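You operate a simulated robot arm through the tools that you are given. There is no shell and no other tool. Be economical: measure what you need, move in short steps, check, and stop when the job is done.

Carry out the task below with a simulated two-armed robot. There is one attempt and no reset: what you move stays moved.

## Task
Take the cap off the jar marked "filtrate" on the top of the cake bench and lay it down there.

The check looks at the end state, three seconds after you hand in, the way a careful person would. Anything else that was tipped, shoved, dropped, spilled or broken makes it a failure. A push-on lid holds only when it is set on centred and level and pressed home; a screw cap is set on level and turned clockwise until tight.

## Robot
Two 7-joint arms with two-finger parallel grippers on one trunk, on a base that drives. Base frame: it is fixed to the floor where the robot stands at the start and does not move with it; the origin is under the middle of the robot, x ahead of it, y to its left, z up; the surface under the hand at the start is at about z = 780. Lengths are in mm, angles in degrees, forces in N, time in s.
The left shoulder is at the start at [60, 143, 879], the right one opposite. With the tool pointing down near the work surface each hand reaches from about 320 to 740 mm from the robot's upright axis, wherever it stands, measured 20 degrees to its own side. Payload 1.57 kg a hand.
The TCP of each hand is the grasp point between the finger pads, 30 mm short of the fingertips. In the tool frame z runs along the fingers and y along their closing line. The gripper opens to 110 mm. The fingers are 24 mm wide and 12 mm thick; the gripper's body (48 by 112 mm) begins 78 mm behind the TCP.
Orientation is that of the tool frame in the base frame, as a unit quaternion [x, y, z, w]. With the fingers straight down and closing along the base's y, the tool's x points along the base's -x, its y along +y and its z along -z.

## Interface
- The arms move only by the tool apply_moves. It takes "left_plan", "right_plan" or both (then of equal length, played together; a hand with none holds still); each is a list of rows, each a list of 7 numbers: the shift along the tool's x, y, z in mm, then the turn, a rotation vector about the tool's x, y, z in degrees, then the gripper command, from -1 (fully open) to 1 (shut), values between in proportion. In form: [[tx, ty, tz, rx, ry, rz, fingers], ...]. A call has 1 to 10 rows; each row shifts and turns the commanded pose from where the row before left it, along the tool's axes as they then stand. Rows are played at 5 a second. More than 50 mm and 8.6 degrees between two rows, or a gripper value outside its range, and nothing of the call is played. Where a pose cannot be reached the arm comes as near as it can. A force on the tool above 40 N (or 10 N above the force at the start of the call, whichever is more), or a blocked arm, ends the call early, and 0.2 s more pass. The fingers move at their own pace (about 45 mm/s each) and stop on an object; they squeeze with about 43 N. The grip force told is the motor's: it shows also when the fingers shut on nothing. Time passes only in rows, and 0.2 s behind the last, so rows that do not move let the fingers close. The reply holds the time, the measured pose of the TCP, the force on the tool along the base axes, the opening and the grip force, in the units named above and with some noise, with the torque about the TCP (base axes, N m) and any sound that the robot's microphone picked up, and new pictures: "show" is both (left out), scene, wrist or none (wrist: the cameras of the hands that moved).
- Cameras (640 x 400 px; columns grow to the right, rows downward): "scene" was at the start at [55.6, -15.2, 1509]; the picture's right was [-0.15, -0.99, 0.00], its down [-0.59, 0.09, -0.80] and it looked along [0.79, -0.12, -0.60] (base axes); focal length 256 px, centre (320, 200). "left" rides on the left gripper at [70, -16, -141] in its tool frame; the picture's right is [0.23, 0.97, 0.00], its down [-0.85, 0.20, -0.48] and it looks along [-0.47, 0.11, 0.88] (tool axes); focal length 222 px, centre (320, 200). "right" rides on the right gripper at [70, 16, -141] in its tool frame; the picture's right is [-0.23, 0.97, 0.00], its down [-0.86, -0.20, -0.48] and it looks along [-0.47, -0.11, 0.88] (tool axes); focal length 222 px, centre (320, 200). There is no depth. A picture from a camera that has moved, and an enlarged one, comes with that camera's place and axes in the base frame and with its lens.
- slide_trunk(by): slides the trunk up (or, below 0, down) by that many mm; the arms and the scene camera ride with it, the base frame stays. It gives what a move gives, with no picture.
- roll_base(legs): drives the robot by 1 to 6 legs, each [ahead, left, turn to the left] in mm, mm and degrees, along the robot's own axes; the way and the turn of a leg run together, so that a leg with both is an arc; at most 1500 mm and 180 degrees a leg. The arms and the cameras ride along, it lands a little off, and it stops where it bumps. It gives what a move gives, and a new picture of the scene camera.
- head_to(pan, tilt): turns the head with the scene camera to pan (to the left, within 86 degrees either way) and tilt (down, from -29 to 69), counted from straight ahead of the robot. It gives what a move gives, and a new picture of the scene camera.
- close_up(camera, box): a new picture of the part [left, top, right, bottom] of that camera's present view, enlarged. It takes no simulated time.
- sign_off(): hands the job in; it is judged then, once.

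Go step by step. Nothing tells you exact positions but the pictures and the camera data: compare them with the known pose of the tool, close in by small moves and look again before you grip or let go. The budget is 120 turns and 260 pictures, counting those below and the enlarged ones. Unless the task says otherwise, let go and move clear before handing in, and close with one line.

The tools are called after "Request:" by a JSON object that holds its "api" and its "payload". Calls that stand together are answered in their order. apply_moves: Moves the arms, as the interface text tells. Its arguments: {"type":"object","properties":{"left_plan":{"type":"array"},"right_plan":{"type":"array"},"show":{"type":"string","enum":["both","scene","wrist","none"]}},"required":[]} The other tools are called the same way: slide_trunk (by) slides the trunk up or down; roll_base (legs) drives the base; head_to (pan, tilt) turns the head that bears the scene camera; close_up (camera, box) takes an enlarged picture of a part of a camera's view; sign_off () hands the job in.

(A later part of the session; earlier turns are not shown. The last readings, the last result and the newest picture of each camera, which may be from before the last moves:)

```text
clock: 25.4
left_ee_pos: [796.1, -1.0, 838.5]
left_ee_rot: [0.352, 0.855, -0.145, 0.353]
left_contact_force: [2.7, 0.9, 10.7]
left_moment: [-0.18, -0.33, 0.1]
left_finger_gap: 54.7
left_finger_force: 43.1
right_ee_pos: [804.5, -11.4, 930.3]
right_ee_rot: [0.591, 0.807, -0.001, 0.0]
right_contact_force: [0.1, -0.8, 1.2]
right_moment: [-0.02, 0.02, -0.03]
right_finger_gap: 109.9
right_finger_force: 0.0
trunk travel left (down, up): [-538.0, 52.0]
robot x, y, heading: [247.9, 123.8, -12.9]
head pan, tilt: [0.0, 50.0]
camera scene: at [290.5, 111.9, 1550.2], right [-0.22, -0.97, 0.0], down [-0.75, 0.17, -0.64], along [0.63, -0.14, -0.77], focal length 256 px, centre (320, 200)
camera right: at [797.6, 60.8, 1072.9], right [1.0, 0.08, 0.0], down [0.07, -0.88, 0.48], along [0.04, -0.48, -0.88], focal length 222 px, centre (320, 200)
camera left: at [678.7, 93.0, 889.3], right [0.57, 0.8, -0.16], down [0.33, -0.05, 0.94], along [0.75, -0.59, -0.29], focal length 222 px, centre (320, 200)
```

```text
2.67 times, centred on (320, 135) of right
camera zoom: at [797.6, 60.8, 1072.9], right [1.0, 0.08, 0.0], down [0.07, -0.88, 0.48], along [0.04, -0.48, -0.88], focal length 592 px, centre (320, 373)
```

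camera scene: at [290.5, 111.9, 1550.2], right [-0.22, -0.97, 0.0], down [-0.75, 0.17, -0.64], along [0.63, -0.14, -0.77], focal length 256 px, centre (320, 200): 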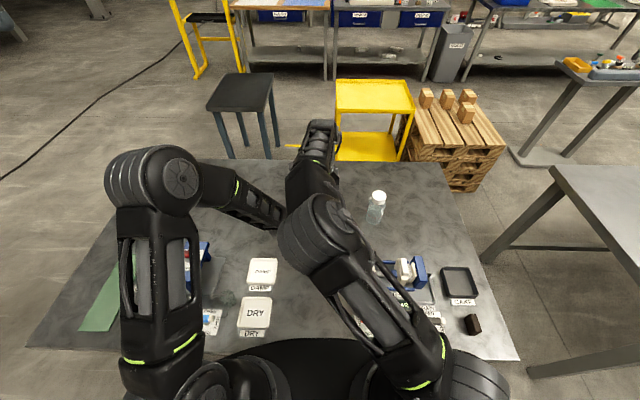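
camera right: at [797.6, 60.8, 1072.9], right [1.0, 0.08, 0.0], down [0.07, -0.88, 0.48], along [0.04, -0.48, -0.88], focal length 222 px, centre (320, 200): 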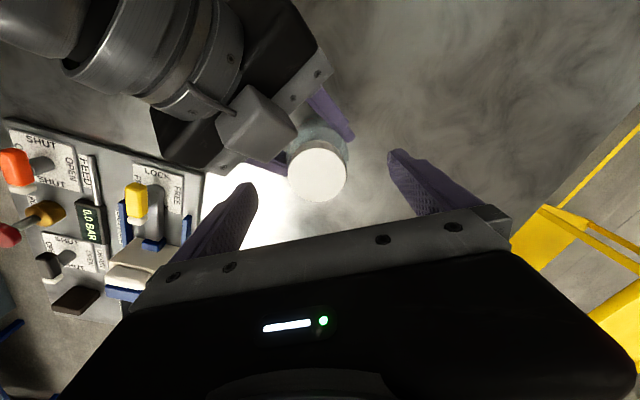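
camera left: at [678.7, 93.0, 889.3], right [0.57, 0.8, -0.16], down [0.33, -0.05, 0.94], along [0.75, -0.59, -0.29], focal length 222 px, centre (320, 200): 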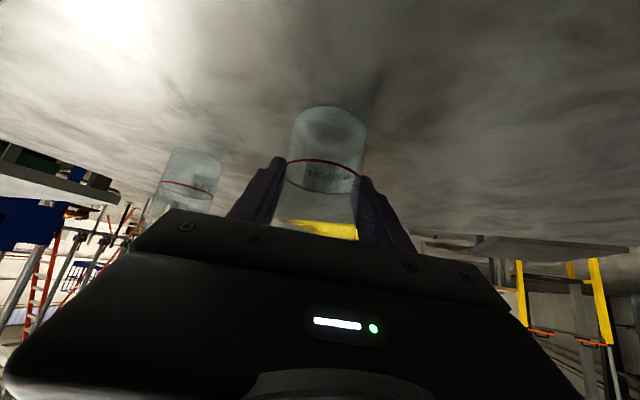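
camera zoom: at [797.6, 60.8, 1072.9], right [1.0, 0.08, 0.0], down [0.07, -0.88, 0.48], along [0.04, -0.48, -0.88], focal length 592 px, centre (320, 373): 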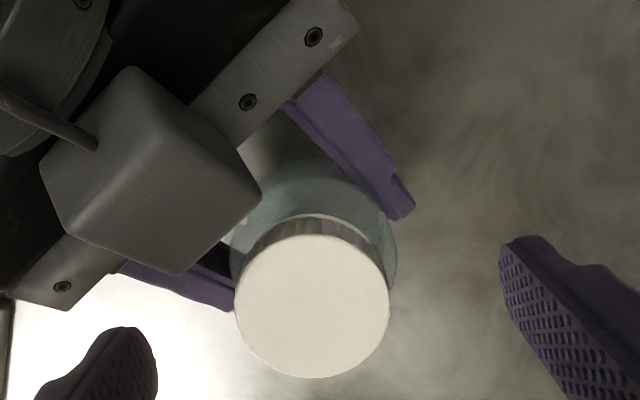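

In the right wrist view the cap sits about 6 mm toward the camera side; I correct that, go down to TCP z≈916 and close on the cap.

Request:
{"api": "apply_moves", "payload": {"right_plan": [[6, -1.4, 7, 0, 0, 0, -1], [0, 0, 7, 0, 0, 0, -1], [0, 0, 0, 0, 0, 0, -0.3], [0, 0, 0, 0, 0, 0, 0], [0, 0, 0, 0, 0, 0, 0.1], [0, 0, 0, 0, 0, 0, 1], [0, 0, 0, 0, 0, 0, 1], [0, 0, 0, 0, 0, 0, 1]], "show": "wrist"}}

Request:
{"api": "close_up", "payload": {"camera": "right", "box": [200, 60, 440, 210]}}

```text
clock: 27.2
left_ee_pos: [795.6, -1.3, 839.4]
left_ee_rot: [0.353, 0.854, -0.146, 0.353]
left_contact_force: [-2.0, 0.7, -0.6]
left_moment: [0.03, -0.17, 0.01]
left_finger_gap: 54.5
left_finger_force: 42.7
right_ee_pos: [800.4, -4.4, 917.5]
right_ee_rot: [0.591, 0.807, 0.0, -0.001]
right_contact_force: [2.6, 0.4, 0.0]
right_moment: [0.01, -0.03, 0.02]
right_finger_gap: 46.4
right_finger_force: 31.8
trunk travel left (down, up): [-538.0, 52.0]
robot x, y, heading: [242.3, 126.0, -12.9]
head pan, tilt: [0.0, 50.0]
camera right: at [794.4, 65.6, 1060.0], right [1.0, 0.08, 0.0], down [0.07, -0.88, 0.48], along [0.04, -0.48, -0.88], focal length 222 px, centre (320, 200)
```

right: 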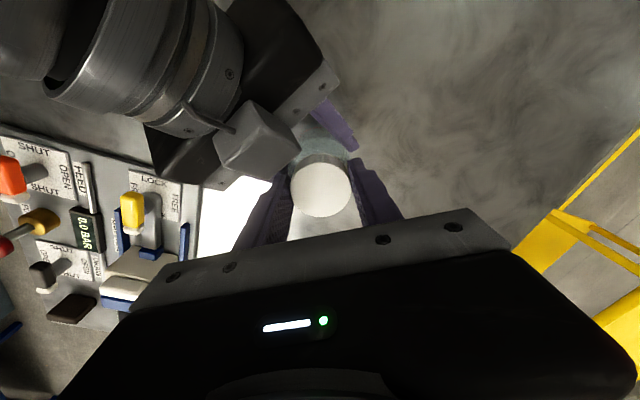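

```text
2.67 times, centred on (320, 135) of right
camera zoom: at [794.4, 65.6, 1060.0], right [1.0, 0.08, 0.0], down [0.07, -0.88, 0.48], along [0.04, -0.48, -0.88], focal length 592 px, centre (320, 373)
```

zoom: 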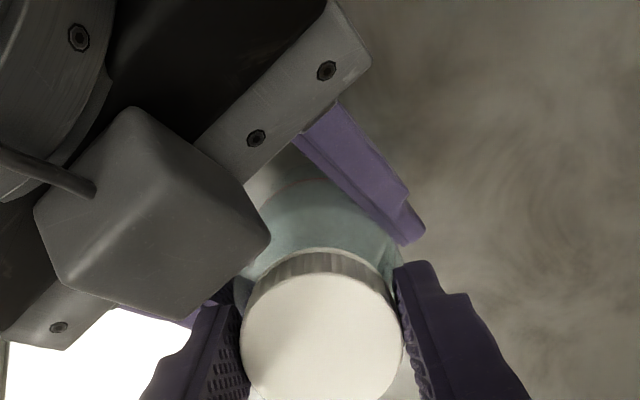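

The cap is gripped (46 mm). I turn it counter-clockwise in short steps and watch the torque.

Request:
{"api": "apply_moves", "payload": {"left_plan": [[0, 0, 0, 0, 0, 0, 1], [0, 0, 0, 0, 0, 0, 1], [0, 0, 0, 0, 0, 0, 1], [0, 0, 0, 0, 0, 0, 1]], "right_plan": [[0, 0, 0, 0, 0, -7.5, 1], [0, 0, -0.1, 0, 0, -7.5, 1], [0, 0, -0.1, 0, 0, -7.5, 1], [0, 0, -0.1, 0, 0, -7.5, 1]]}}

Request:
{"api": "close_up", "payload": {"camera": "right", "box": [200, 60, 440, 210]}}

```text
clock: 28.2
left_ee_pos: [798.0, -1.2, 838.5]
left_ee_rot: [0.352, 0.854, -0.146, 0.354]
left_contact_force: [8.3, -2.3, -9.5]
left_moment: [0.07, 0.6, 0.03]
left_finger_gap: 54.7
left_finger_force: 43.5
right_ee_pos: [800.1, -4.9, 916.9]
right_ee_rot: [0.36, 0.933, 0.001, 0.0]
right_contact_force: [-7.5, 2.1, 9.2]
right_moment: [0.09, 0.06, -0.02]
right_finger_gap: 46.0
right_finger_force: 43.0
trunk travel left (down, up): [-538.0, 52.0]
robot x, y, heading: [245.3, 123.7, -13.0]
head pan, tilt: [0.0, 50.0]
camera scene: at [291.3, 111.3, 1550.2], right [-0.22, -0.97, 0.0], down [-0.75, 0.17, -0.64], along [0.63, -0.14, -0.77], focal length 256 px, centre (320, 200)
camera right: at [759.8, 53.6, 1059.7], right [0.82, 0.57, 0.0], down [0.5, -0.72, 0.48], along [0.27, -0.39, -0.88], focal length 222 px, centre (320, 200)
camera left: at [679.7, 92.4, 889.2], right [0.57, 0.8, -0.16], down [0.33, -0.05, 0.94], along [0.75, -0.59, -0.29], focal length 222 px, centre (320, 200)
```

scene: 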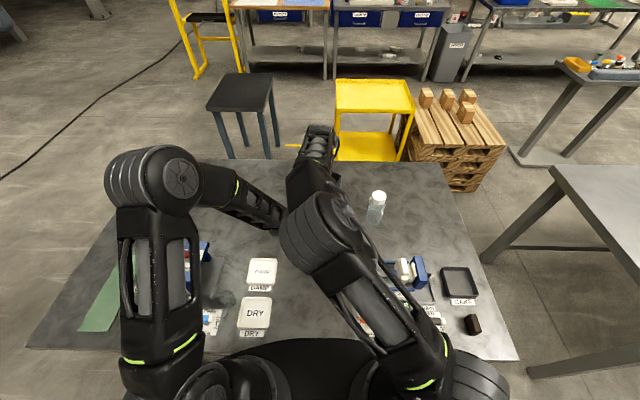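
right: 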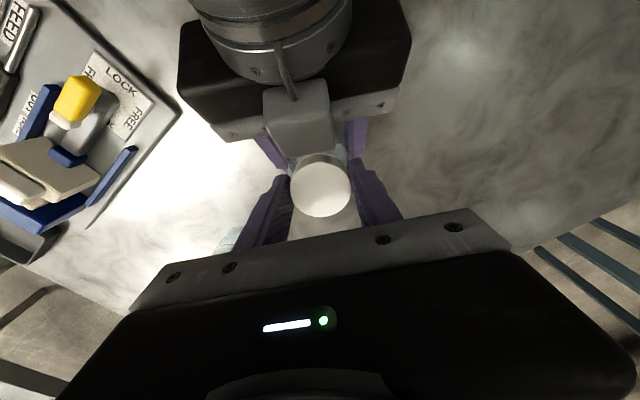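
left: 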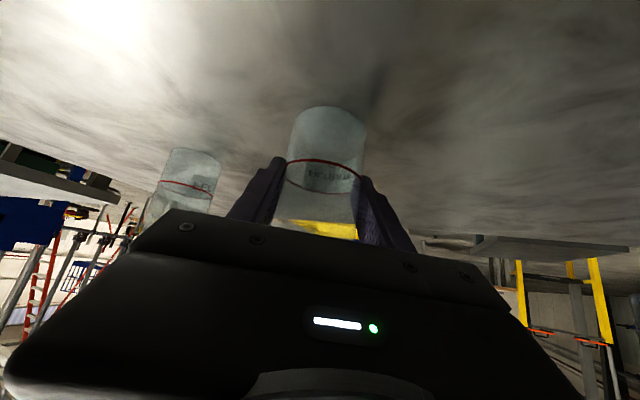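

```text
2.67 times, centred on (320, 135) of right
camera zoom: at [759.8, 53.6, 1059.7], right [0.82, 0.57, 0.0], down [0.5, -0.72, 0.48], along [0.27, -0.39, -0.88], focal length 592 px, centre (320, 373)
```

zoom: 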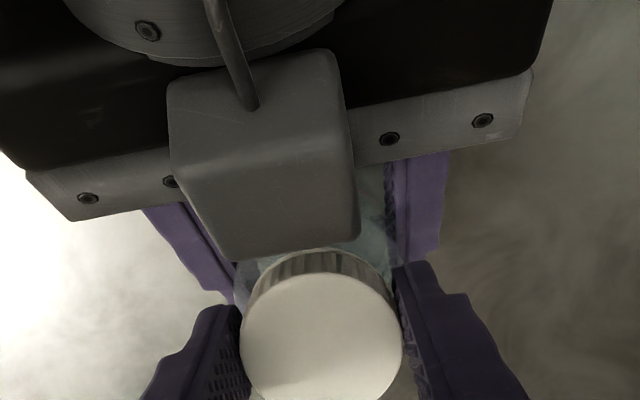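

The cap turns and pushes the hand upward (about 9 N), so the thread is working, and the jar stays put in the left hand. I continue the stroke with a bit more lift.

Request:
{"api": "apply_moves", "payload": {"left_plan": [[0, 0, 0, 0, 0, 0, 1], [0, 0, 0, 0, 0, 0, 1], [0, 0, 0, 0, 0, 0, 1], [0, 0, 0, 0, 0, 0, 1], [0, 0, 0, 0, 0, 0, 1]], "right_plan": [[0, 0, -0.3, 0, 0, -7.5, 1], [0, 0, -0.2, 0, 0, -7.5, 1], [0, 0, -0.2, 0, 0, -7.5, 1], [0, 0, -0.2, 0, 0, -7.5, 1], [0, 0, 0, 0, 0, 0, 1]], "show": "none"}}

Request:
{"api": "close_up", "payload": {"camera": "right", "box": [200, 60, 440, 210]}}

Request:
{"api": "close_up", "payload": {"camera": "left", "box": [240, 90, 432, 210]}}

```text
clock: 29.4
left_ee_pos: [796.0, -1.4, 839.0]
left_ee_rot: [0.352, 0.854, -0.145, 0.355]
left_contact_force: [9.0, 3.3, -5.3]
left_moment: [-0.18, 0.52, 0.04]
left_finger_gap: 54.5
left_finger_force: 43.2
right_ee_pos: [799.9, -6.2, 918.3]
right_ee_rot: [0.107, 0.994, 0.0, -0.001]
right_contact_force: [-9.0, -3.7, 5.8]
right_moment: [-0.05, 0.22, -0.02]
right_finger_gap: 46.0
right_finger_force: 43.0
trunk travel left (down, up): [-538.0, 52.0]
robot x, y, heading: [244.0, 124.3, -12.8]
head pan, tilt: [0.0, 50.0]
```

```text
2.67 times, centred on (320, 135) of right
camera zoom: at [735.5, 24.6, 1060.4], right [0.43, 0.9, 0.0], down [0.79, -0.38, 0.48], along [0.43, -0.21, -0.88], focal length 592 px, centre (320, 373)
```

zoom: 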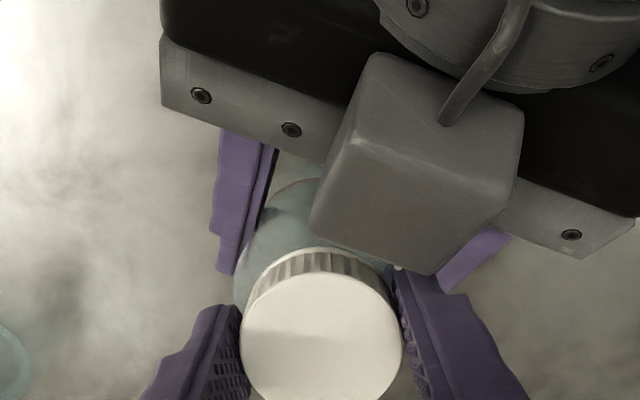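

```text
3.33 times, centred on (336, 150) of left
camera zoom: at [679.7, 92.1, 889.5], right [0.57, 0.8, -0.16], down [0.33, -0.05, 0.94], along [0.75, -0.59, -0.29], focal length 740 px, centre (267, 367)
```

zoom: 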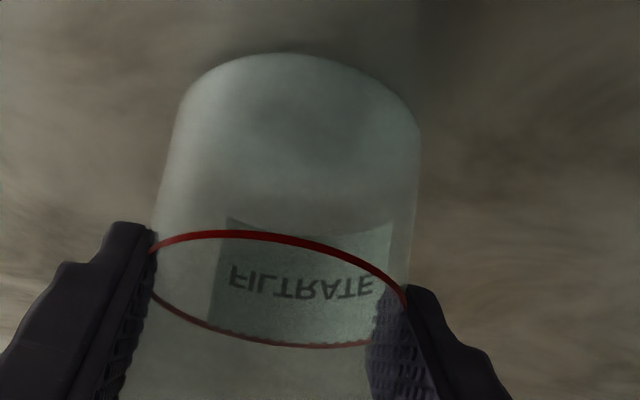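

The stroke of 60° is done with the jar unmoved. I open the right fingers slightly and turn back for another stroke.

Request:
{"api": "apply_moves", "payload": {"right_plan": [[0, 0, 0, 0, 0, 0, -0.25], [0, 0, 0, 0, 0, 0, -0.25], [0, 0, 0, 0, 0, 8, -0.25], [0, 0, 0, 0, 0, 8, -0.25], [0, 0, 0, 0, 0, 8, -0.25], [0, 0, 0, 0, 0, 8, -0.25], [0, 0, 0, 0, 0, 8, -0.25], [0, 0, 0, 0, 0, 8, -0.25], [0, 0, 0, 0, 0, 8, -0.25], [0, 0, 0, 0, 0, 0, -0.25]], "show": "none"}}

Request:
{"api": "close_up", "payload": {"camera": "right", "box": [200, 60, 440, 210]}}

```text
clock: 31.6
left_ee_pos: [797.0, -1.8, 838.8]
left_ee_rot: [0.354, 0.854, -0.147, 0.353]
left_contact_force: [0.3, 0.1, -0.2]
left_moment: [0.0, -0.01, 0.01]
left_finger_gap: 54.8
left_finger_force: 43.2
right_ee_pos: [801.2, -5.1, 918.3]
right_ee_rot: [0.563, 0.827, 0.0, 0.0]
right_contact_force: [-0.4, 0.0, -0.3]
right_moment: [-0.02, 0.03, -0.01]
right_finger_gap: 68.6
right_finger_force: 0.1
trunk travel left (down, up): [-538.0, 52.0]
robot x, y, heading: [244.9, 124.0, -12.7]
head pan, tilt: [0.0, 50.0]
```

```text
2.67 times, centred on (320, 135) of right
camera zoom: at [790.4, 64.7, 1060.3], right [0.99, 0.15, 0.0], down [0.13, -0.87, 0.48], along [0.07, -0.47, -0.88], focal length 592 px, centre (320, 373)
```

zoom: 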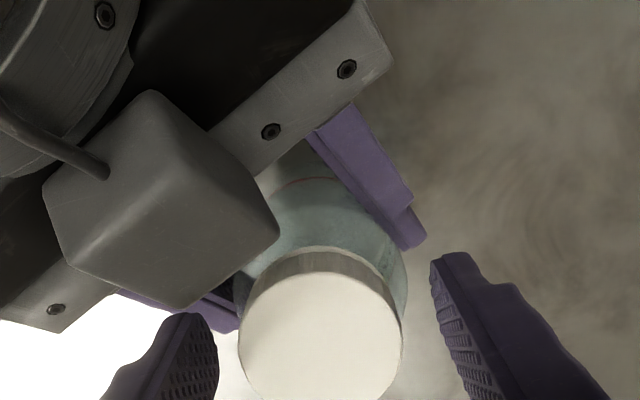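

Cap still in place; clearances good. Second stroke: grip and turn counter-clockwise.

Request:
{"api": "apply_moves", "payload": {"right_plan": [[0, 0, 0, 0, 0, 0, 1], [0, 0, 0, 0, 0, 0, 1], [0, 0, 0, 0, 0, -8, 1], [0, 0, -0.3, 0, 0, -8, 1], [0, 0, -0.3, 0, 0, -8, 1], [0, 0, -0.3, 0, 0, -8, 1], [0, 0, -0.3, 0, 0, -8, 1], [0, 0, -0.3, 0, 0, -8, 1], [0, 0, -0.3, 0, 0, -8, 1], [0, 0, 0, 0, 0, 0, 1]], "show": "none"}}

Request:
{"api": "close_up", "payload": {"camera": "right", "box": [200, 60, 440, 210]}}

```text
clock: 33.8
left_ee_pos: [796.7, -1.4, 838.2]
left_ee_rot: [0.352, 0.854, -0.146, 0.355]
left_contact_force: [-5.6, 8.1, 9.9]
left_moment: [-0.52, -0.27, 0.05]
left_finger_gap: 54.8
left_finger_force: 43.3
right_ee_pos: [800.4, -6.0, 918.6]
right_ee_rot: [0.107, 0.994, 0.0, 0.0]
right_contact_force: [5.6, -8.6, -9.6]
right_moment: [-0.14, -0.09, -0.02]
right_finger_gap: 44.0
right_finger_force: 43.3
trunk travel left (down, up): [-538.0, 52.0]
robot x, y, heading: [242.6, 125.1, -12.9]
head pan, tilt: [0.0, 50.0]
```

```text
2.67 times, centred on (320, 135) of right
camera zoom: at [735.6, 24.1, 1061.9], right [0.43, 0.9, 0.0], down [0.79, -0.38, 0.48], along [0.43, -0.21, -0.88], focal length 592 px, centre (320, 373)
```

zoom: 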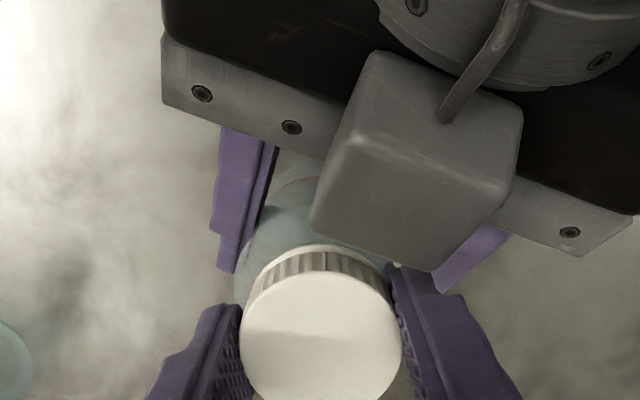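

Now a slight downward pull (I lifted faster than the thread), jar unmoved. Return and take the third stroke with less lift.

Request:
{"api": "apply_moves", "payload": {"right_plan": [[0, 0, 0.5, 0, 0, 0, -0.25], [0, 0, 0, 0, 0, 0, -0.25], [0, 0, 0, 0, 0, 8, -0.25], [0, 0, 0, 0, 0, 8, -0.25], [0, 0, 0, 0, 0, 8, -0.25], [0, 0, 0, 0, 0, 8, -0.25], [0, 0, 0, 0, 0, 8, -0.25], [0, 0, 0, 0, 0, 8, -0.25], [0, 0, 0, 0, 0, 8, -0.25], [0, 0, 0, 0, 0, 0, -0.25]], "show": "none"}}

Request:
{"api": "apply_moves", "payload": {"right_plan": [[0, 0, 0, 0, 0, 0, 1], [0, 0, 0, 0, 0, 0, 1], [0, 0, 0, 0, 0, -8, 1], [0, 0, -0.15, 0, 0, -8, 1], [0, 0, -0.15, 0, 0, -8, 1], [0, 0, -0.15, 0, 0, -8, 1], [0, 0, -0.15, 0, 0, -8, 1], [0, 0, -0.15, 0, 0, -8, 1], [0, 0, -0.15, 0, 0, -8, 1], [0, 0, 0, 0, 0, 0, 1]], "show": "none"}}

Request:
{"api": "close_up", "payload": {"camera": "right", "box": [200, 60, 440, 210]}}

Request:
{"api": "close_up", "payload": {"camera": "left", "box": [240, 90, 432, 210]}}

```text
clock: 36.0
left_ee_pos: [796.1, -0.9, 839.0]
left_ee_rot: [0.353, 0.854, -0.146, 0.354]
left_contact_force: [-0.3, 0.0, 0.0]
left_moment: [0.0, 0.02, -0.03]
left_finger_gap: 54.4
left_finger_force: 43.2
right_ee_pos: [801.4, -4.6, 919.0]
right_ee_rot: [0.563, 0.826, 0.0, 0.0]
right_contact_force: [0.1, -0.6, -0.1]
right_moment: [0.03, 0.01, -0.01]
right_finger_gap: 68.7
right_finger_force: 0.1
trunk travel left (down, up): [-538.0, 52.0]
robot x, y, heading: [243.4, 121.5, -12.4]
head pan, tilt: [0.0, 50.0]
```

```text
clock: 38.2
left_ee_pos: [796.8, -1.3, 839.5]
left_ee_rot: [0.353, 0.853, -0.146, 0.354]
left_contact_force: [11.8, 0.9, -3.3]
left_moment: [-0.13, 0.8, 0.07]
left_finger_gap: 54.8
left_finger_force: 43.5
right_ee_pos: [801.0, -5.0, 919.5]
right_ee_rot: [0.108, 0.994, 0.0, 0.0]
right_contact_force: [-12.4, -1.2, 4.5]
right_moment: [0.01, 0.17, 0.01]
right_finger_gap: 44.3
right_finger_force: 43.1
trunk travel left (down, up): [-538.0, 52.0]
robot x, y, heading: [248.6, 121.5, -12.8]
head pan, tilt: [0.0, 50.0]
```

```text
2.67 times, centred on (320, 135) of right
camera zoom: at [736.0, 24.5, 1062.4], right [0.43, 0.9, 0.0], down [0.79, -0.38, 0.48], along [0.43, -0.21, -0.88], focal length 592 px, centre (320, 373)
```

zoom: 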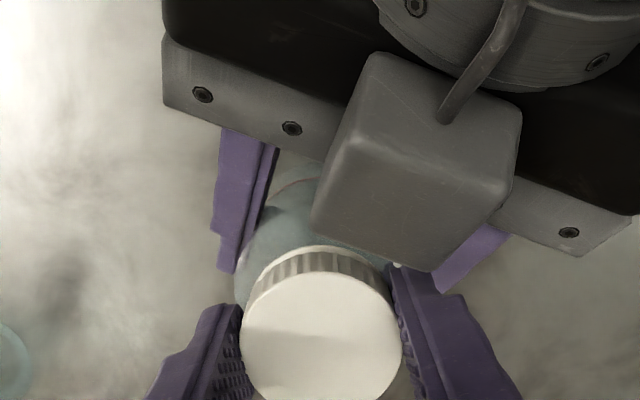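

```text
3.33 times, centred on (336, 150) of left
camera zoom: at [679.9, 92.2, 889.6], right [0.57, 0.8, -0.16], down [0.33, -0.05, 0.94], along [0.75, -0.59, -0.29], focal length 740 px, centre (267, 367)
```

zoom: 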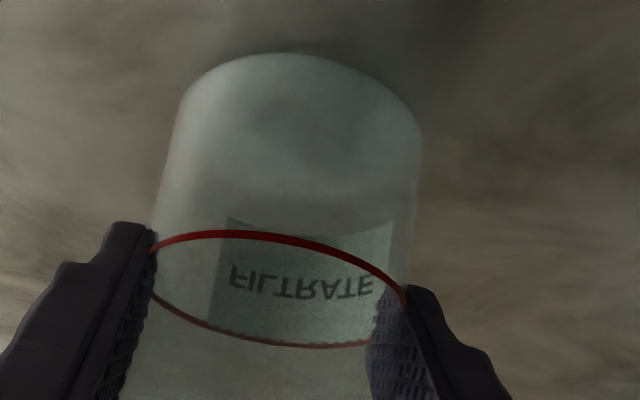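

172° turned so far, the jar unmoved and the cap riding up. Two more strokes.

Request:
{"api": "apply_moves", "payload": {"right_plan": [[0, 0, 0, 0, 0, 0, -0.25], [0, 0, 0, 0, 0, 0, -0.25], [0, 0, 0, 0, 0, 8, -0.25], [0, 0, 0, 0, 0, 8, -0.25], [0, 0, 0, 0, 0, 8, -0.25], [0, 0, 0, 0, 0, 8, -0.25], [0, 0, 0, 0, 0, 8, -0.25], [0, 0, 0, 0, 0, 8, -0.25], [0, 0, 0, 0, 0, 8, -0.25], [0, 0, 0, 0, 0, 0, -0.25]], "show": "none"}}

Request:
{"api": "apply_moves", "payload": {"right_plan": [[0, 0, 0, 0, 0, 0, 1], [0, 0, 0, 0, 0, 0, 1], [0, 0, 0, 0, 0, -8, 1], [0, 0, -0.2, 0, 0, -8, 1], [0, 0, -0.2, 0, 0, -8, 1], [0, 0, -0.2, 0, 0, -8, 1], [0, 0, -0.2, 0, 0, -8, 1], [0, 0, -0.2, 0, 0, -8, 1], [0, 0, -0.2, 0, 0, -8, 1], [0, 0, 0, 0, 0, 0, 1]], "show": "none"}}

Request:
{"api": "apply_moves", "payload": {"right_plan": [[0, 0, 0, 0, 0, 0, -0.25], [0, 0, 0, 0, 0, 0, -0.25], [0, 0, 0, 0, 0, 8, -0.25], [0, 0, 0, 0, 0, 8, -0.25], [0, 0, 0, 0, 0, 8, -0.25], [0, 0, 0, 0, 0, 8, -0.25], [0, 0, 0, 0, 0, 8, -0.25], [0, 0, 0, 0, 0, 8, -0.25], [0, 0, 0, 0, 0, 8, -0.25], [0, 0, 0, 0, 0, 0, -0.25]], "show": "wrist"}}

Request:
{"api": "close_up", "payload": {"camera": "right", "box": [200, 60, 440, 210]}}

```text
clock: 40.4
left_ee_pos: [796.9, -1.1, 838.9]
left_ee_rot: [0.353, 0.854, -0.146, 0.354]
left_contact_force: [0.0, 0.0, 0.6]
left_moment: [0.0, 0.01, 0.04]
left_finger_gap: 54.5
left_finger_force: 43.0
right_ee_pos: [801.4, -4.9, 920.6]
right_ee_rot: [0.563, 0.827, 0.0, -0.001]
right_contact_force: [0.4, -0.4, 0.6]
right_moment: [0.02, -0.02, -0.02]
right_finger_gap: 68.9
right_finger_force: 0.1
trunk travel left (down, up): [-538.0, 52.0]
robot x, y, heading: [248.4, 124.6, -13.1]
head pan, tilt: [0.0, 50.0]
```

```text
clock: 42.6
left_ee_pos: [796.2, -2.0, 838.1]
left_ee_rot: [0.353, 0.854, -0.146, 0.354]
left_contact_force: [4.1, 4.2, 1.1]
left_moment: [-0.32, 0.25, 0.04]
left_finger_gap: 54.6
left_finger_force: 43.1
right_ee_pos: [799.3, -5.8, 920.3]
right_ee_rot: [0.107, 0.994, -0.001, 0.0]
right_contact_force: [-3.8, -4.4, -1.0]
right_moment: [-0.06, 0.05, -0.01]
right_finger_gap: 45.9
right_finger_force: 43.0
trunk travel left (down, up): [-538.0, 52.0]
robot x, y, heading: [246.9, 125.5, -12.9]
head pan, tilt: [0.0, 50.0]
```

```text
clock: 44.8
left_ee_pos: [796.1, -2.1, 839.6]
left_ee_rot: [0.353, 0.854, -0.147, 0.353]
left_contact_force: [0.0, 0.6, -0.1]
left_moment: [-0.01, -0.01, 0.03]
left_finger_gap: 54.6
left_finger_force: 42.7
right_ee_pos: [801.8, -5.2, 920.8]
right_ee_rot: [0.563, 0.827, 0.0, 0.0]
right_contact_force: [-0.2, 0.7, 0.1]
right_moment: [0.01, 0.01, 0.04]
right_finger_gap: 68.7
right_finger_force: 0.2
trunk travel left (down, up): [-538.0, 52.0]
robot x, y, heading: [243.7, 124.0, -12.7]
head pan, tilt: [0.0, 50.0]
camera right: at [790.2, 65.0, 1063.7], right [0.99, 0.15, 0.0], down [0.13, -0.87, 0.48], along [0.07, -0.47, -0.88], focal length 222 px, centre (320, 200)
```

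right: 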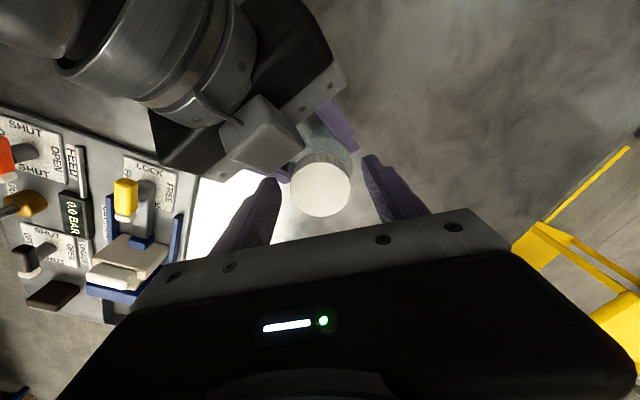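

```text
2.67 times, centred on (320, 135) of right
camera zoom: at [790.2, 65.0, 1063.7], right [0.99, 0.15, 0.0], down [0.13, -0.87, 0.48], along [0.07, -0.47, -0.88], focal length 592 px, centre (320, 373)
```

zoom: 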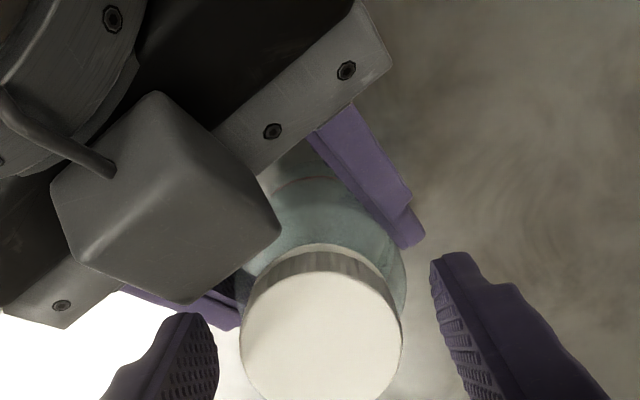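

228° turned; everything steady. Fifth stroke, followed by a gentle lift test.

Request:
{"api": "apply_moves", "payload": {"right_plan": [[0, 0, 0, 0, 0, 0, 1], [0, 0, 0, 0, 0, 0, 1], [0, 0, 0, 0, 0, -8, 1], [0, 0, -0.2, 0, 0, -8, 1], [0, 0, -0.2, 0, 0, -8, 1], [0, 0, -0.2, 0, 0, -8, 1], [0, 0, -0.2, 0, 0, -8, 1], [0, 0, -0.2, 0, 0, -8, 1], [0, 0, -0.2, 0, 0, -8, 1], [0, 0, 0, 0, 0, 0, 1]], "show": "none"}}

Request:
{"api": "apply_moves", "payload": {"right_plan": [[0, 0, -0.7, 0, 0, 0, 1], [0, 0, -0.7, 0, 0, 0, 1]], "show": "none"}}

```text
clock: 47.0
left_ee_pos: [795.9, -0.9, 839.0]
left_ee_rot: [0.352, 0.854, -0.146, 0.354]
left_contact_force: [3.5, 1.4, -0.2]
left_moment: [-0.18, 0.24, 0.05]
left_finger_gap: 54.7
left_finger_force: 43.2
right_ee_pos: [801.2, -5.6, 920.7]
right_ee_rot: [0.108, 0.994, 0.0, 0.0]
right_contact_force: [-4.4, -2.1, -0.7]
right_moment: [0.03, 0.07, -0.06]
right_finger_gap: 46.2
right_finger_force: 42.9
trunk travel left (down, up): [-538.0, 52.0]
robot x, y, heading: [242.9, 121.9, -12.8]
head pan, tilt: [0.0, 50.0]
```

```text
clock: 47.6
left_ee_pos: [795.9, -2.1, 838.6]
left_ee_rot: [0.352, 0.854, -0.145, 0.354]
left_contact_force: [1.7, 3.6, 1.9]
left_moment: [-0.32, 0.13, 0.02]
left_finger_gap: 54.5
left_finger_force: 42.5
right_ee_pos: [800.5, -4.1, 924.7]
right_ee_rot: [0.108, 0.994, 0.0, 0.001]
right_contact_force: [-1.0, -4.5, -3.4]
right_moment: [-0.01, 0.01, -0.01]
right_finger_gap: 46.1
right_finger_force: 43.1
trunk travel left (down, up): [-538.0, 52.0]
robot x, y, heading: [246.9, 120.8, -13.0]
head pan, tilt: [0.0, 50.0]
```

The hand rose nearly freely (only 3 N), so the thread may be clear. I lift on gently.

Request:
{"api": "apply_moves", "payload": {"right_plan": [[0, 0, -1, 0, 0, 0, 1], [0, 0, -1, 0, 0, 0, 1], [0, 0, -1, 0, 0, 0, 1]], "show": "none"}}

Request:
{"api": "close_up", "payload": {"camera": "right", "box": [200, 60, 440, 210]}}

```text
clock: 48.4
left_ee_pos: [795.6, -1.4, 839.4]
left_ee_rot: [0.353, 0.854, -0.146, 0.354]
left_contact_force: [1.5, 4.1, 2.3]
left_moment: [-0.31, 0.14, 0.06]
left_finger_gap: 55.0
left_finger_force: 43.3
right_ee_pos: [800.6, -6.3, 926.9]
right_ee_rot: [0.108, 0.994, 0.0, 0.0]
right_contact_force: [-1.6, -3.8, -3.2]
right_moment: [-0.03, 0.04, -0.01]
right_finger_gap: 46.0
right_finger_force: 42.8
trunk travel left (down, up): [-538.0, 52.0]
robot x, y, heading: [251.0, 125.7, -13.0]
head pan, tilt: [0.0, 50.0]
```

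```text
2.67 times, centred on (320, 135) of right
camera zoom: at [735.9, 25.0, 1069.6], right [0.43, 0.9, 0.0], down [0.79, -0.38, 0.48], along [0.43, -0.21, -0.88], focal length 592 px, centre (320, 373)
```

zoom: 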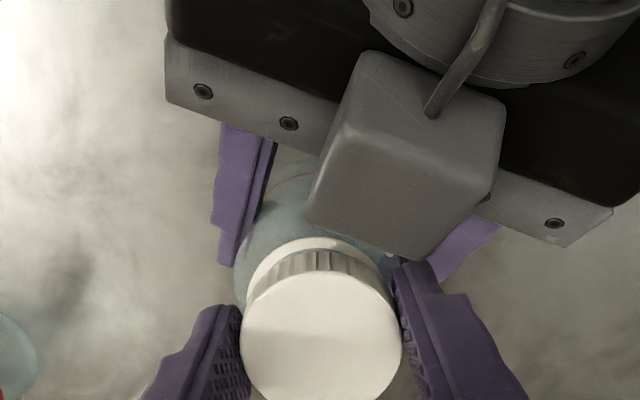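

The cap follows the fingers and the bare neck shows: it is off. I lift it well clear, then carry it to a free spot near (745, -90).

Request:
{"api": "apply_moves", "payload": {"right_plan": [[0, 0, -5, 0, 0, 0, 1], [0, 0, -10, 0, 0, 0, 1], [0, 0, -15, 0, 0, 0, 1], [0, 0, -15, 0, 0, 0, 1], [8.9, -23.6, 0, 0, 0, 0, 1], [8.9, -23.6, 0, 0, 0, 0, 1], [8.9, -23.6, 0, 0, 0, 0, 1], [8.9, -23.6, 0, 0, 0, 0, 1], [0, 0, 0, 0, 0, 0, 1]]}}

Request:
{"api": "close_up", "payload": {"camera": "scene", "box": [240, 155, 400, 255]}}

```text
clock: 50.4
left_ee_pos: [795.8, -1.9, 839.4]
left_ee_rot: [0.353, 0.854, -0.146, 0.354]
left_contact_force: [0.1, -0.1, 0.1]
left_moment: [0.0, 0.0, 0.02]
left_finger_gap: 54.6
left_finger_force: 43.2
right_ee_pos: [745.7, -89.9, 973.5]
right_ee_rot: [0.109, 0.994, 0.0, 0.0]
right_contact_force: [-0.9, -0.1, -0.2]
right_moment: [0.02, 0.0, -0.02]
right_finger_gap: 45.8
right_finger_force: 43.1
trunk travel left (down, up): [-538.0, 52.0]
robot x, y, heading: [248.9, 128.3, -13.1]
head pan, tilt: [0.0, 50.0]
camera scene: at [291.4, 111.5, 1550.2], right [-0.22, -0.97, 0.0], down [-0.75, 0.17, -0.64], along [0.63, -0.14, -0.77], focal length 256 px, centre (320, 200)
camera right: at [681.1, -59.7, 1115.2], right [0.43, 0.9, 0.0], down [0.79, -0.38, 0.48], along [0.43, -0.21, -0.88], focal length 222 px, centre (320, 200)
```

scene: 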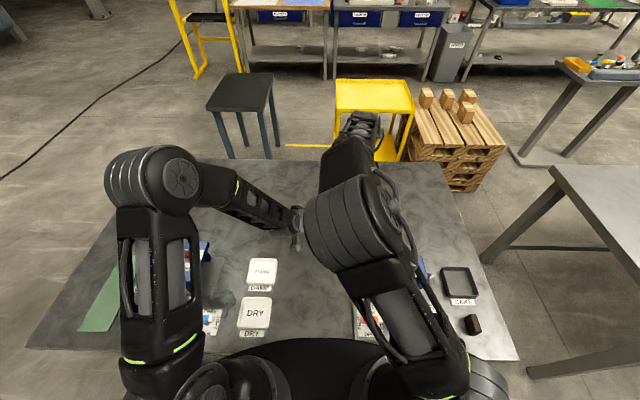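
right: 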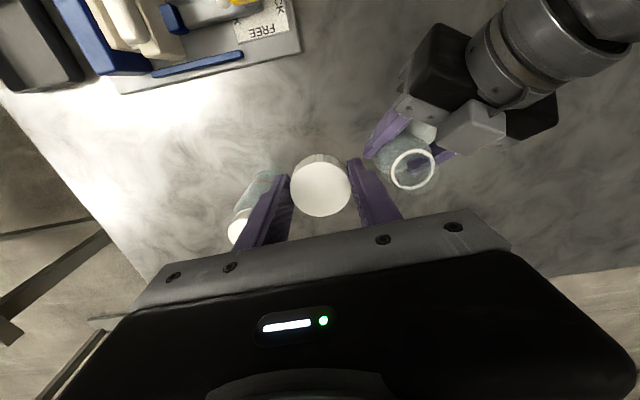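

```text
4.00 times, centred on (320, 205) of scene
camera zoom: at [291.4, 111.5, 1550.2], right [-0.22, -0.97, 0.0], down [-0.75, 0.17, -0.64], along [0.63, -0.14, -0.77], focal length 1025 px, centre (320, 180)
```

zoom: 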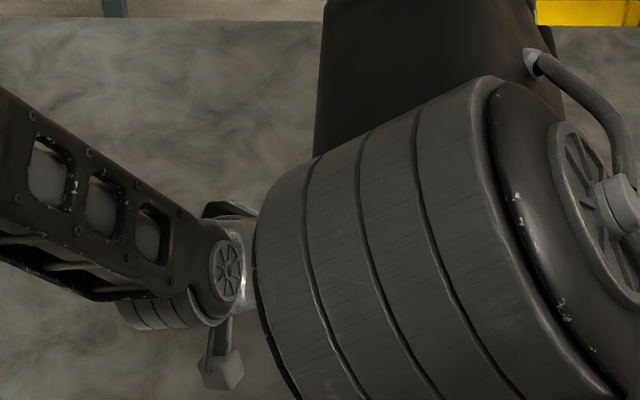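

The jar is open and the cap is in the right hand. I shift it a little further from both the left hand and the feed jar, and lower it most of the way.

Request:
{"api": "apply_moves", "payload": {"right_plan": [[4, -26, 0, 0, 0, 0, 1], [0, 0, 30, 0, 0, 0, 1], [0, 0, 30, 0, 0, 0, 1], [0, 0, 30, 0, 0, 0, 1], [0, 0, 30, 0, 0, 0, 1], [0, 0, 24, 0, 0, 0, 1], [0, 0, 0, 0, 0, 0, 1]]}}

```text
clock: 52.0
left_ee_pos: [797.1, -1.8, 838.8]
left_ee_rot: [0.353, 0.854, -0.147, 0.354]
left_contact_force: [0.3, -0.6, 0.7]
left_moment: [-0.02, 0.01, 0.06]
left_finger_gap: 54.6
left_finger_force: 43.1
right_ee_pos: [736.1, -114.4, 826.1]
right_ee_rot: [0.108, 0.994, 0.0, 0.0]
right_contact_force: [0.9, -0.3, -0.2]
right_moment: [-0.01, 0.01, -0.03]
right_finger_gap: 45.8
right_finger_force: 43.3
trunk travel left (down, up): [-538.0, 52.0]
robot x, y, heading: [245.3, 123.6, -12.8]
head pan, tilt: [0.0, 50.0]
camera scene: at [291.2, 111.4, 1550.2], right [-0.22, -0.97, 0.0], down [-0.75, 0.17, -0.64], along [0.63, -0.14, -0.77], focal length 256 px, centre (320, 200)
camera right: at [671.0, -84.6, 969.4], right [0.43, 0.9, 0.0], down [0.79, -0.38, 0.48], along [0.43, -0.21, -0.88], focal length 222 px, centre (320, 200)
```

scene: 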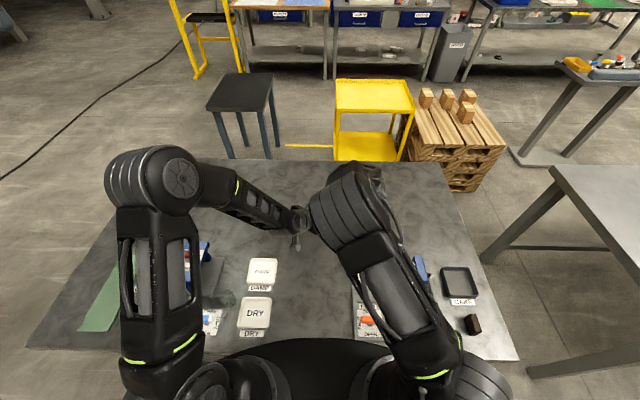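
right: 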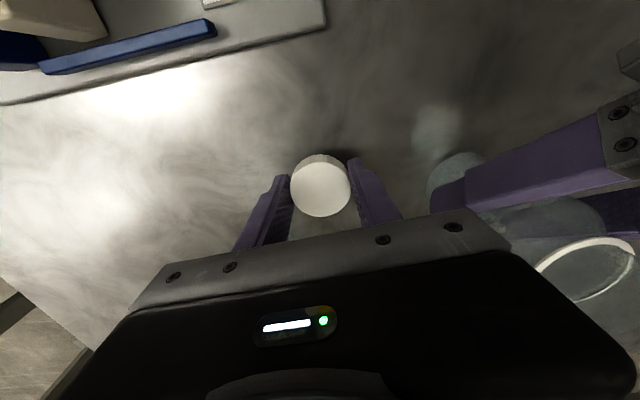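

Clear all around. I lower slowly in 2 mm steps until the cap touches the bench.

Request:
{"api": "apply_moves", "payload": {"right_plan": [[0, 0, 2, 0, 0, 0, 1], [0, 0, 2, 0, 0, 0, 1], [0, 0, 2, 0, 0, 0, 1], [0, 0, 2, 0, 0, 0, 1], [0, 0, 2, 0, 0, 0, 1], [0, 0, 2, 0, 0, 0, 1]], "show": "none"}}

```text
clock: 53.4
left_ee_pos: [796.9, -2.8, 838.8]
left_ee_rot: [0.353, 0.854, -0.146, 0.354]
left_contact_force: [0.3, -0.3, -0.1]
left_moment: [-0.03, -0.03, 0.01]
left_finger_gap: 55.0
left_finger_force: 43.3
right_ee_pos: [737.6, -114.8, 814.6]
right_ee_rot: [0.108, 0.994, 0.0, 0.001]
right_contact_force: [-0.6, 0.7, 0.4]
right_moment: [-0.01, 0.01, -0.02]
right_finger_gap: 45.7
right_finger_force: 42.8
trunk travel left (down, up): [-538.0, 52.0]
robot x, y, heading: [245.4, 123.4, -12.8]
head pan, tilt: [0.0, 50.0]
```

Request:
{"api": "apply_moves", "payload": {"right_plan": [[0, 0, 1, 0, 0, 0, 1], [0, 0, 1, 0, 0, 0, 1], [0, 0, 1, 0, 0, 0, 1], [0, 0, 1, 0, 0, 0, 1], [0, 0, 1, 0, 0, 0, 1]], "show": "wrist"}}

```text
clock: 54.6
left_ee_pos: [796.0, -1.2, 839.4]
left_ee_rot: [0.353, 0.854, -0.146, 0.353]
left_contact_force: [0.2, -0.6, 0.4]
left_moment: [0.0, 0.03, -0.01]
left_finger_gap: 55.0
left_finger_force: 43.2
right_ee_pos: [737.1, -114.1, 809.5]
right_ee_rot: [0.107, 0.994, 0.0, 0.0]
right_contact_force: [-0.3, 0.3, 0.7]
right_moment: [0.0, -0.01, 0.01]
right_finger_gap: 45.7
right_finger_force: 43.6
trunk travel left (down, up): [-538.0, 52.0]
robot x, y, heading: [245.5, 124.4, -13.2]
head pan, tilt: [0.0, 50.0]
camera right: at [671.6, -84.2, 953.1], right [0.43, 0.9, 0.0], down [0.79, -0.38, 0.48], along [0.43, -0.21, -0.88], focal length 222 px, centre (320, 200)
```

right: 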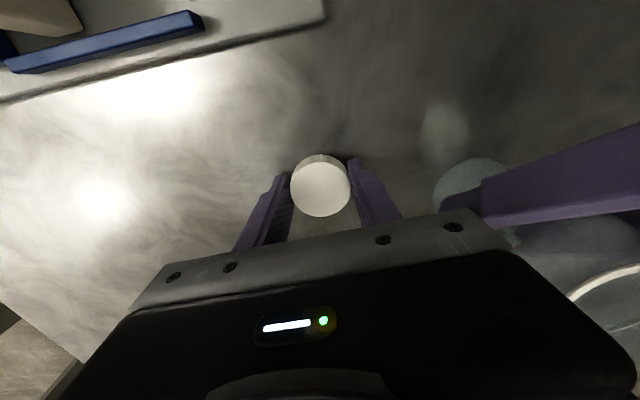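

No contact yet (fingertips near 780). I go on by 0.7 mm steps.

Request:
{"api": "apply_moves", "payload": {"right_plan": [[0, 0, 0.7, 0, 0, 0, 1], [0, 0, 0.7, 0, 0, 0, 1], [0, 0, 0.7, 0, 0, 0, 1], [0, 0, 0.7, 0, 0, 0, 1], [0, 0, 0, 0, 0, 0, 1]], "show": "none"}}

Request:
{"api": "close_up", "payload": {"camera": "right", "box": [240, 130, 400, 230]}}

```text
clock: 55.8
left_ee_pos: [796.1, -0.5, 841.8]
left_ee_rot: [0.353, 0.854, -0.146, 0.355]
left_contact_force: [0.6, -0.3, -0.6]
left_moment: [-0.01, -0.01, 0.03]
left_finger_gap: 54.7
left_finger_force: 42.8
right_ee_pos: [736.4, -114.3, 809.2]
right_ee_rot: [0.108, 0.994, 0.0, 0.003]
right_contact_force: [0.9, -0.9, 32.5]
right_moment: [0.08, 0.37, -0.09]
right_finger_gap: 45.7
right_finger_force: 43.1
trunk travel left (down, up): [-538.0, 52.0]
robot x, y, heading: [246.3, 120.3, -12.7]
head pan, tilt: [0.0, 50.0]
```

```text
4.00 times, centred on (320, 180) of right
camera zoom: at [670.7, -84.0, 952.3], right [0.43, 0.9, 0.0], down [0.79, -0.38, 0.48], along [0.44, -0.21, -0.88], focal length 888 px, centre (320, 280)
```

zoom: 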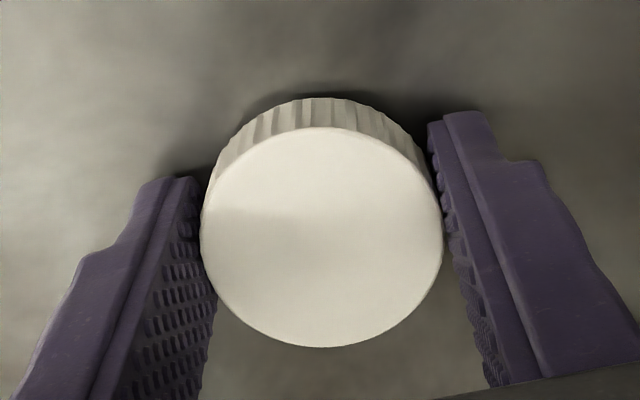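

Contact (32 N). I ease up 1.8 mm, open the fingers a little, and check.

Request:
{"api": "apply_moves", "payload": {"right_plan": [[0, 0, -1, 0, 0, 0, 1], [0, 0, -0.8, 0, 0, 0, 1], [0, 0, 0, 0, 0, 0, 0], [0, 0, 0, 0, 0, 0, -0.2], [0, 0, 0, 0, 0, 0, -0.4], [0, 0, 0, 0, 0, 0, -0.4]], "show": "wrist"}}

```text
clock: 57.2
left_ee_pos: [794.1, -2.5, 839.4]
left_ee_rot: [0.354, 0.853, -0.146, 0.354]
left_contact_force: [0.2, -0.5, 0.1]
left_moment: [0.02, 0.01, -0.02]
left_finger_gap: 54.4
left_finger_force: 43.2
right_ee_pos: [735.1, -118.6, 810.5]
right_ee_rot: [0.109, 0.994, -0.002, 0.001]
right_contact_force: [1.5, -21.6, 21.5]
right_moment: [0.29, -0.01, -0.01]
right_finger_gap: 58.4
right_finger_force: 0.2
trunk travel left (down, up): [-538.0, 52.0]
robot x, y, heading: [247.1, 122.1, -13.0]
head pan, tilt: [0.0, 50.0]
camera right: at [669.8, -88.1, 952.6], right [0.43, 0.9, 0.0], down [0.79, -0.38, 0.48], along [0.43, -0.21, -0.88], focal length 222 px, centre (320, 200)
```

right: 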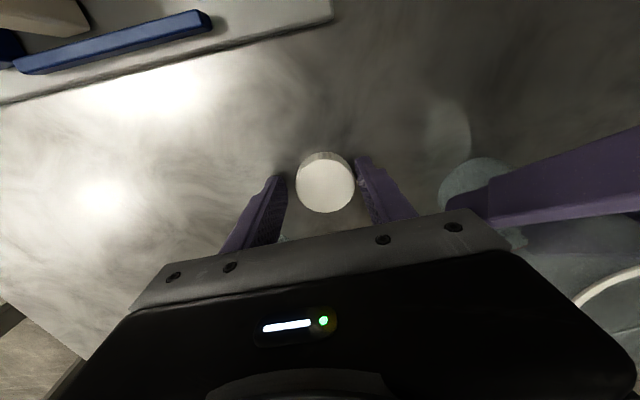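

The fingertips seem to be dragging on the bench while opening. I raise 3 mm straight up and let the opening finish.

Request:
{"api": "apply_moves", "payload": {"right_plan": [[0, 0, -1.5, 0, 0, 0, -0.3], [0, 0, -1.5, 0, 0, 0, -0.4], [0, 0, 0, 0, 0, 0, -0.4]], "show": "wrist"}}

Request:
{"api": "close_up", "payload": {"camera": "right", "box": [240, 130, 400, 230]}}

```text
clock: 58.0
left_ee_pos: [796.5, -1.5, 839.6]
left_ee_rot: [0.353, 0.854, -0.146, 0.354]
left_contact_force: [-1.3, -0.4, -0.6]
left_moment: [0.02, -0.02, 0.02]
left_finger_gap: 54.8
left_finger_force: 43.0
right_ee_pos: [735.6, -113.2, 811.7]
right_ee_rot: [0.107, 0.994, 0.0, -0.001]
right_contact_force: [-0.1, -0.2, 0.3]
right_moment: [0.0, -0.03, -0.01]
right_finger_gap: 77.2
right_finger_force: 0.0
trunk travel left (down, up): [-538.0, 52.0]
robot x, y, heading: [248.1, 126.4, -13.2]
head pan, tilt: [0.0, 50.0]
camera right: at [670.9, -83.5, 955.1], right [0.43, 0.9, 0.0], down [0.79, -0.38, 0.48], along [0.43, -0.21, -0.88], focal length 222 px, centre (320, 200)
```

right: 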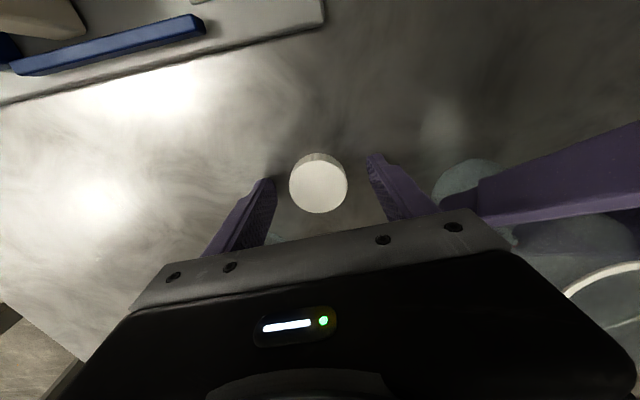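

```text
4.00 times, centred on (320, 180) of right
camera zoom: at [670.9, -83.5, 955.1], right [0.43, 0.9, 0.0], down [0.79, -0.38, 0.48], along [0.43, -0.21, -0.88], focal length 888 px, centre (320, 280)
```

zoom: 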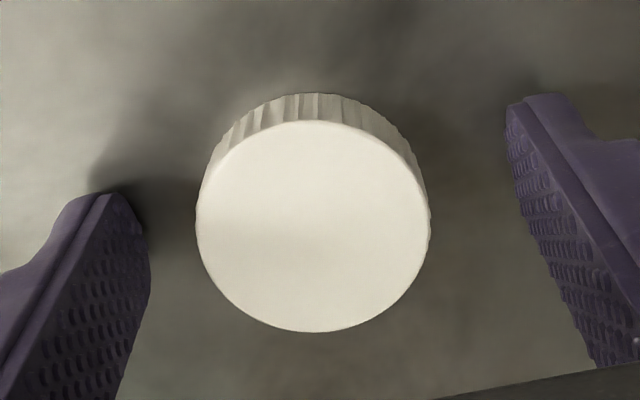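

The cap lies flat on the bench, free. The right hand goes straight up and aside.

Request:
{"api": "apply_moves", "payload": {"right_plan": [[0, 0, -20, 0, 0, 0, -0.4], [0, 0, -35, 0, 0, 0, -0.4], [0, 0, -40, 0, 0, 0, -0.4], [0, 0, -40, 0, 0, 0, -0.4], [0, 0, -40, 0, 0, 0, -0.4], [0, 0, -40, 0, 0, 0, -0.4], [30, -35, 0, 0, 0, 0, -0.4], [30, -35, 0, 0, 0, 0, -0.4], [30, -35, 0, 0, 0, 0, -0.4]]}}

Request:
{"api": "close_up", "payload": {"camera": "scene", "box": [240, 155, 400, 255]}}

```text
clock: 60.0
left_ee_pos: [795.5, -2.0, 840.1]
left_ee_rot: [0.353, 0.854, -0.145, 0.354]
left_contact_force: [0.1, -0.6, 0.6]
left_moment: [0.04, -0.02, -0.01]
left_finger_gap: 54.6
left_finger_force: 42.8
right_ee_pos: [623.2, -199.0, 1028.2]
right_ee_rot: [0.108, 0.994, 0.0, 0.0]
right_contact_force: [-0.3, -1.0, 0.2]
right_moment: [-0.02, -0.01, 0.02]
right_finger_gap: 77.1
right_finger_force: 0.0
trunk travel left (down, up): [-538.0, 52.0]
robot x, y, heading: [245.1, 124.7, -13.2]
head pan, tilt: [0.0, 50.0]
camera scene: at [290.1, 110.5, 1550.2], right [-0.22, -0.97, 0.0], down [-0.75, 0.17, -0.64], along [0.63, -0.14, -0.77], focal length 256 px, centre (320, 200)
camera right: at [558.9, -169.6, 1171.0], right [0.43, 0.9, 0.0], down [0.79, -0.38, 0.48], along [0.43, -0.21, -0.88], focal length 222 px, centre (320, 200)
```

scene: 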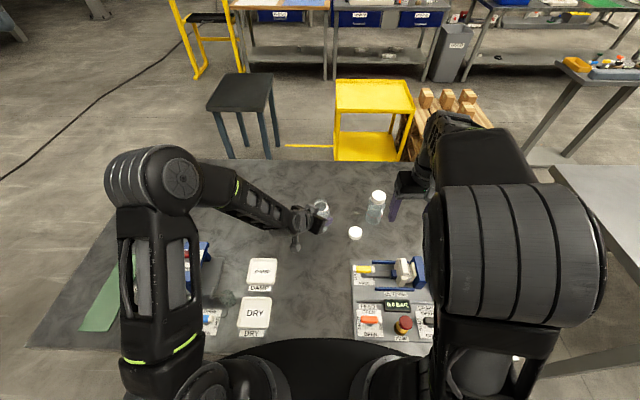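
right: 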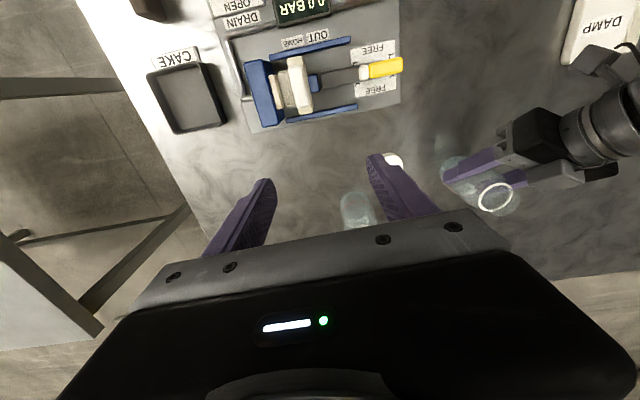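

```text
4.00 times, centred on (320, 205) of scene
camera zoom: at [290.1, 110.5, 1550.2], right [-0.22, -0.97, 0.0], down [-0.75, 0.17, -0.64], along [0.63, -0.14, -0.77], focal length 1025 px, centre (320, 180)
```

zoom: 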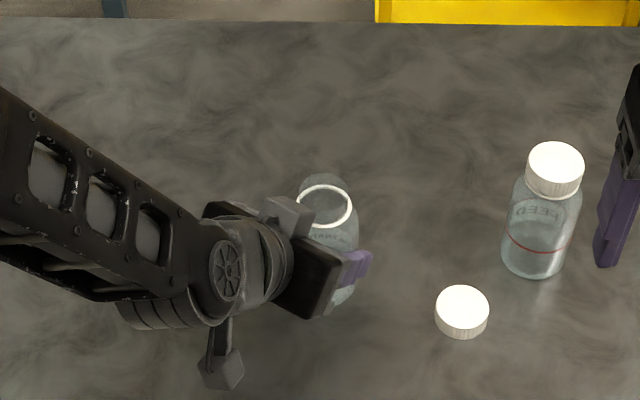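

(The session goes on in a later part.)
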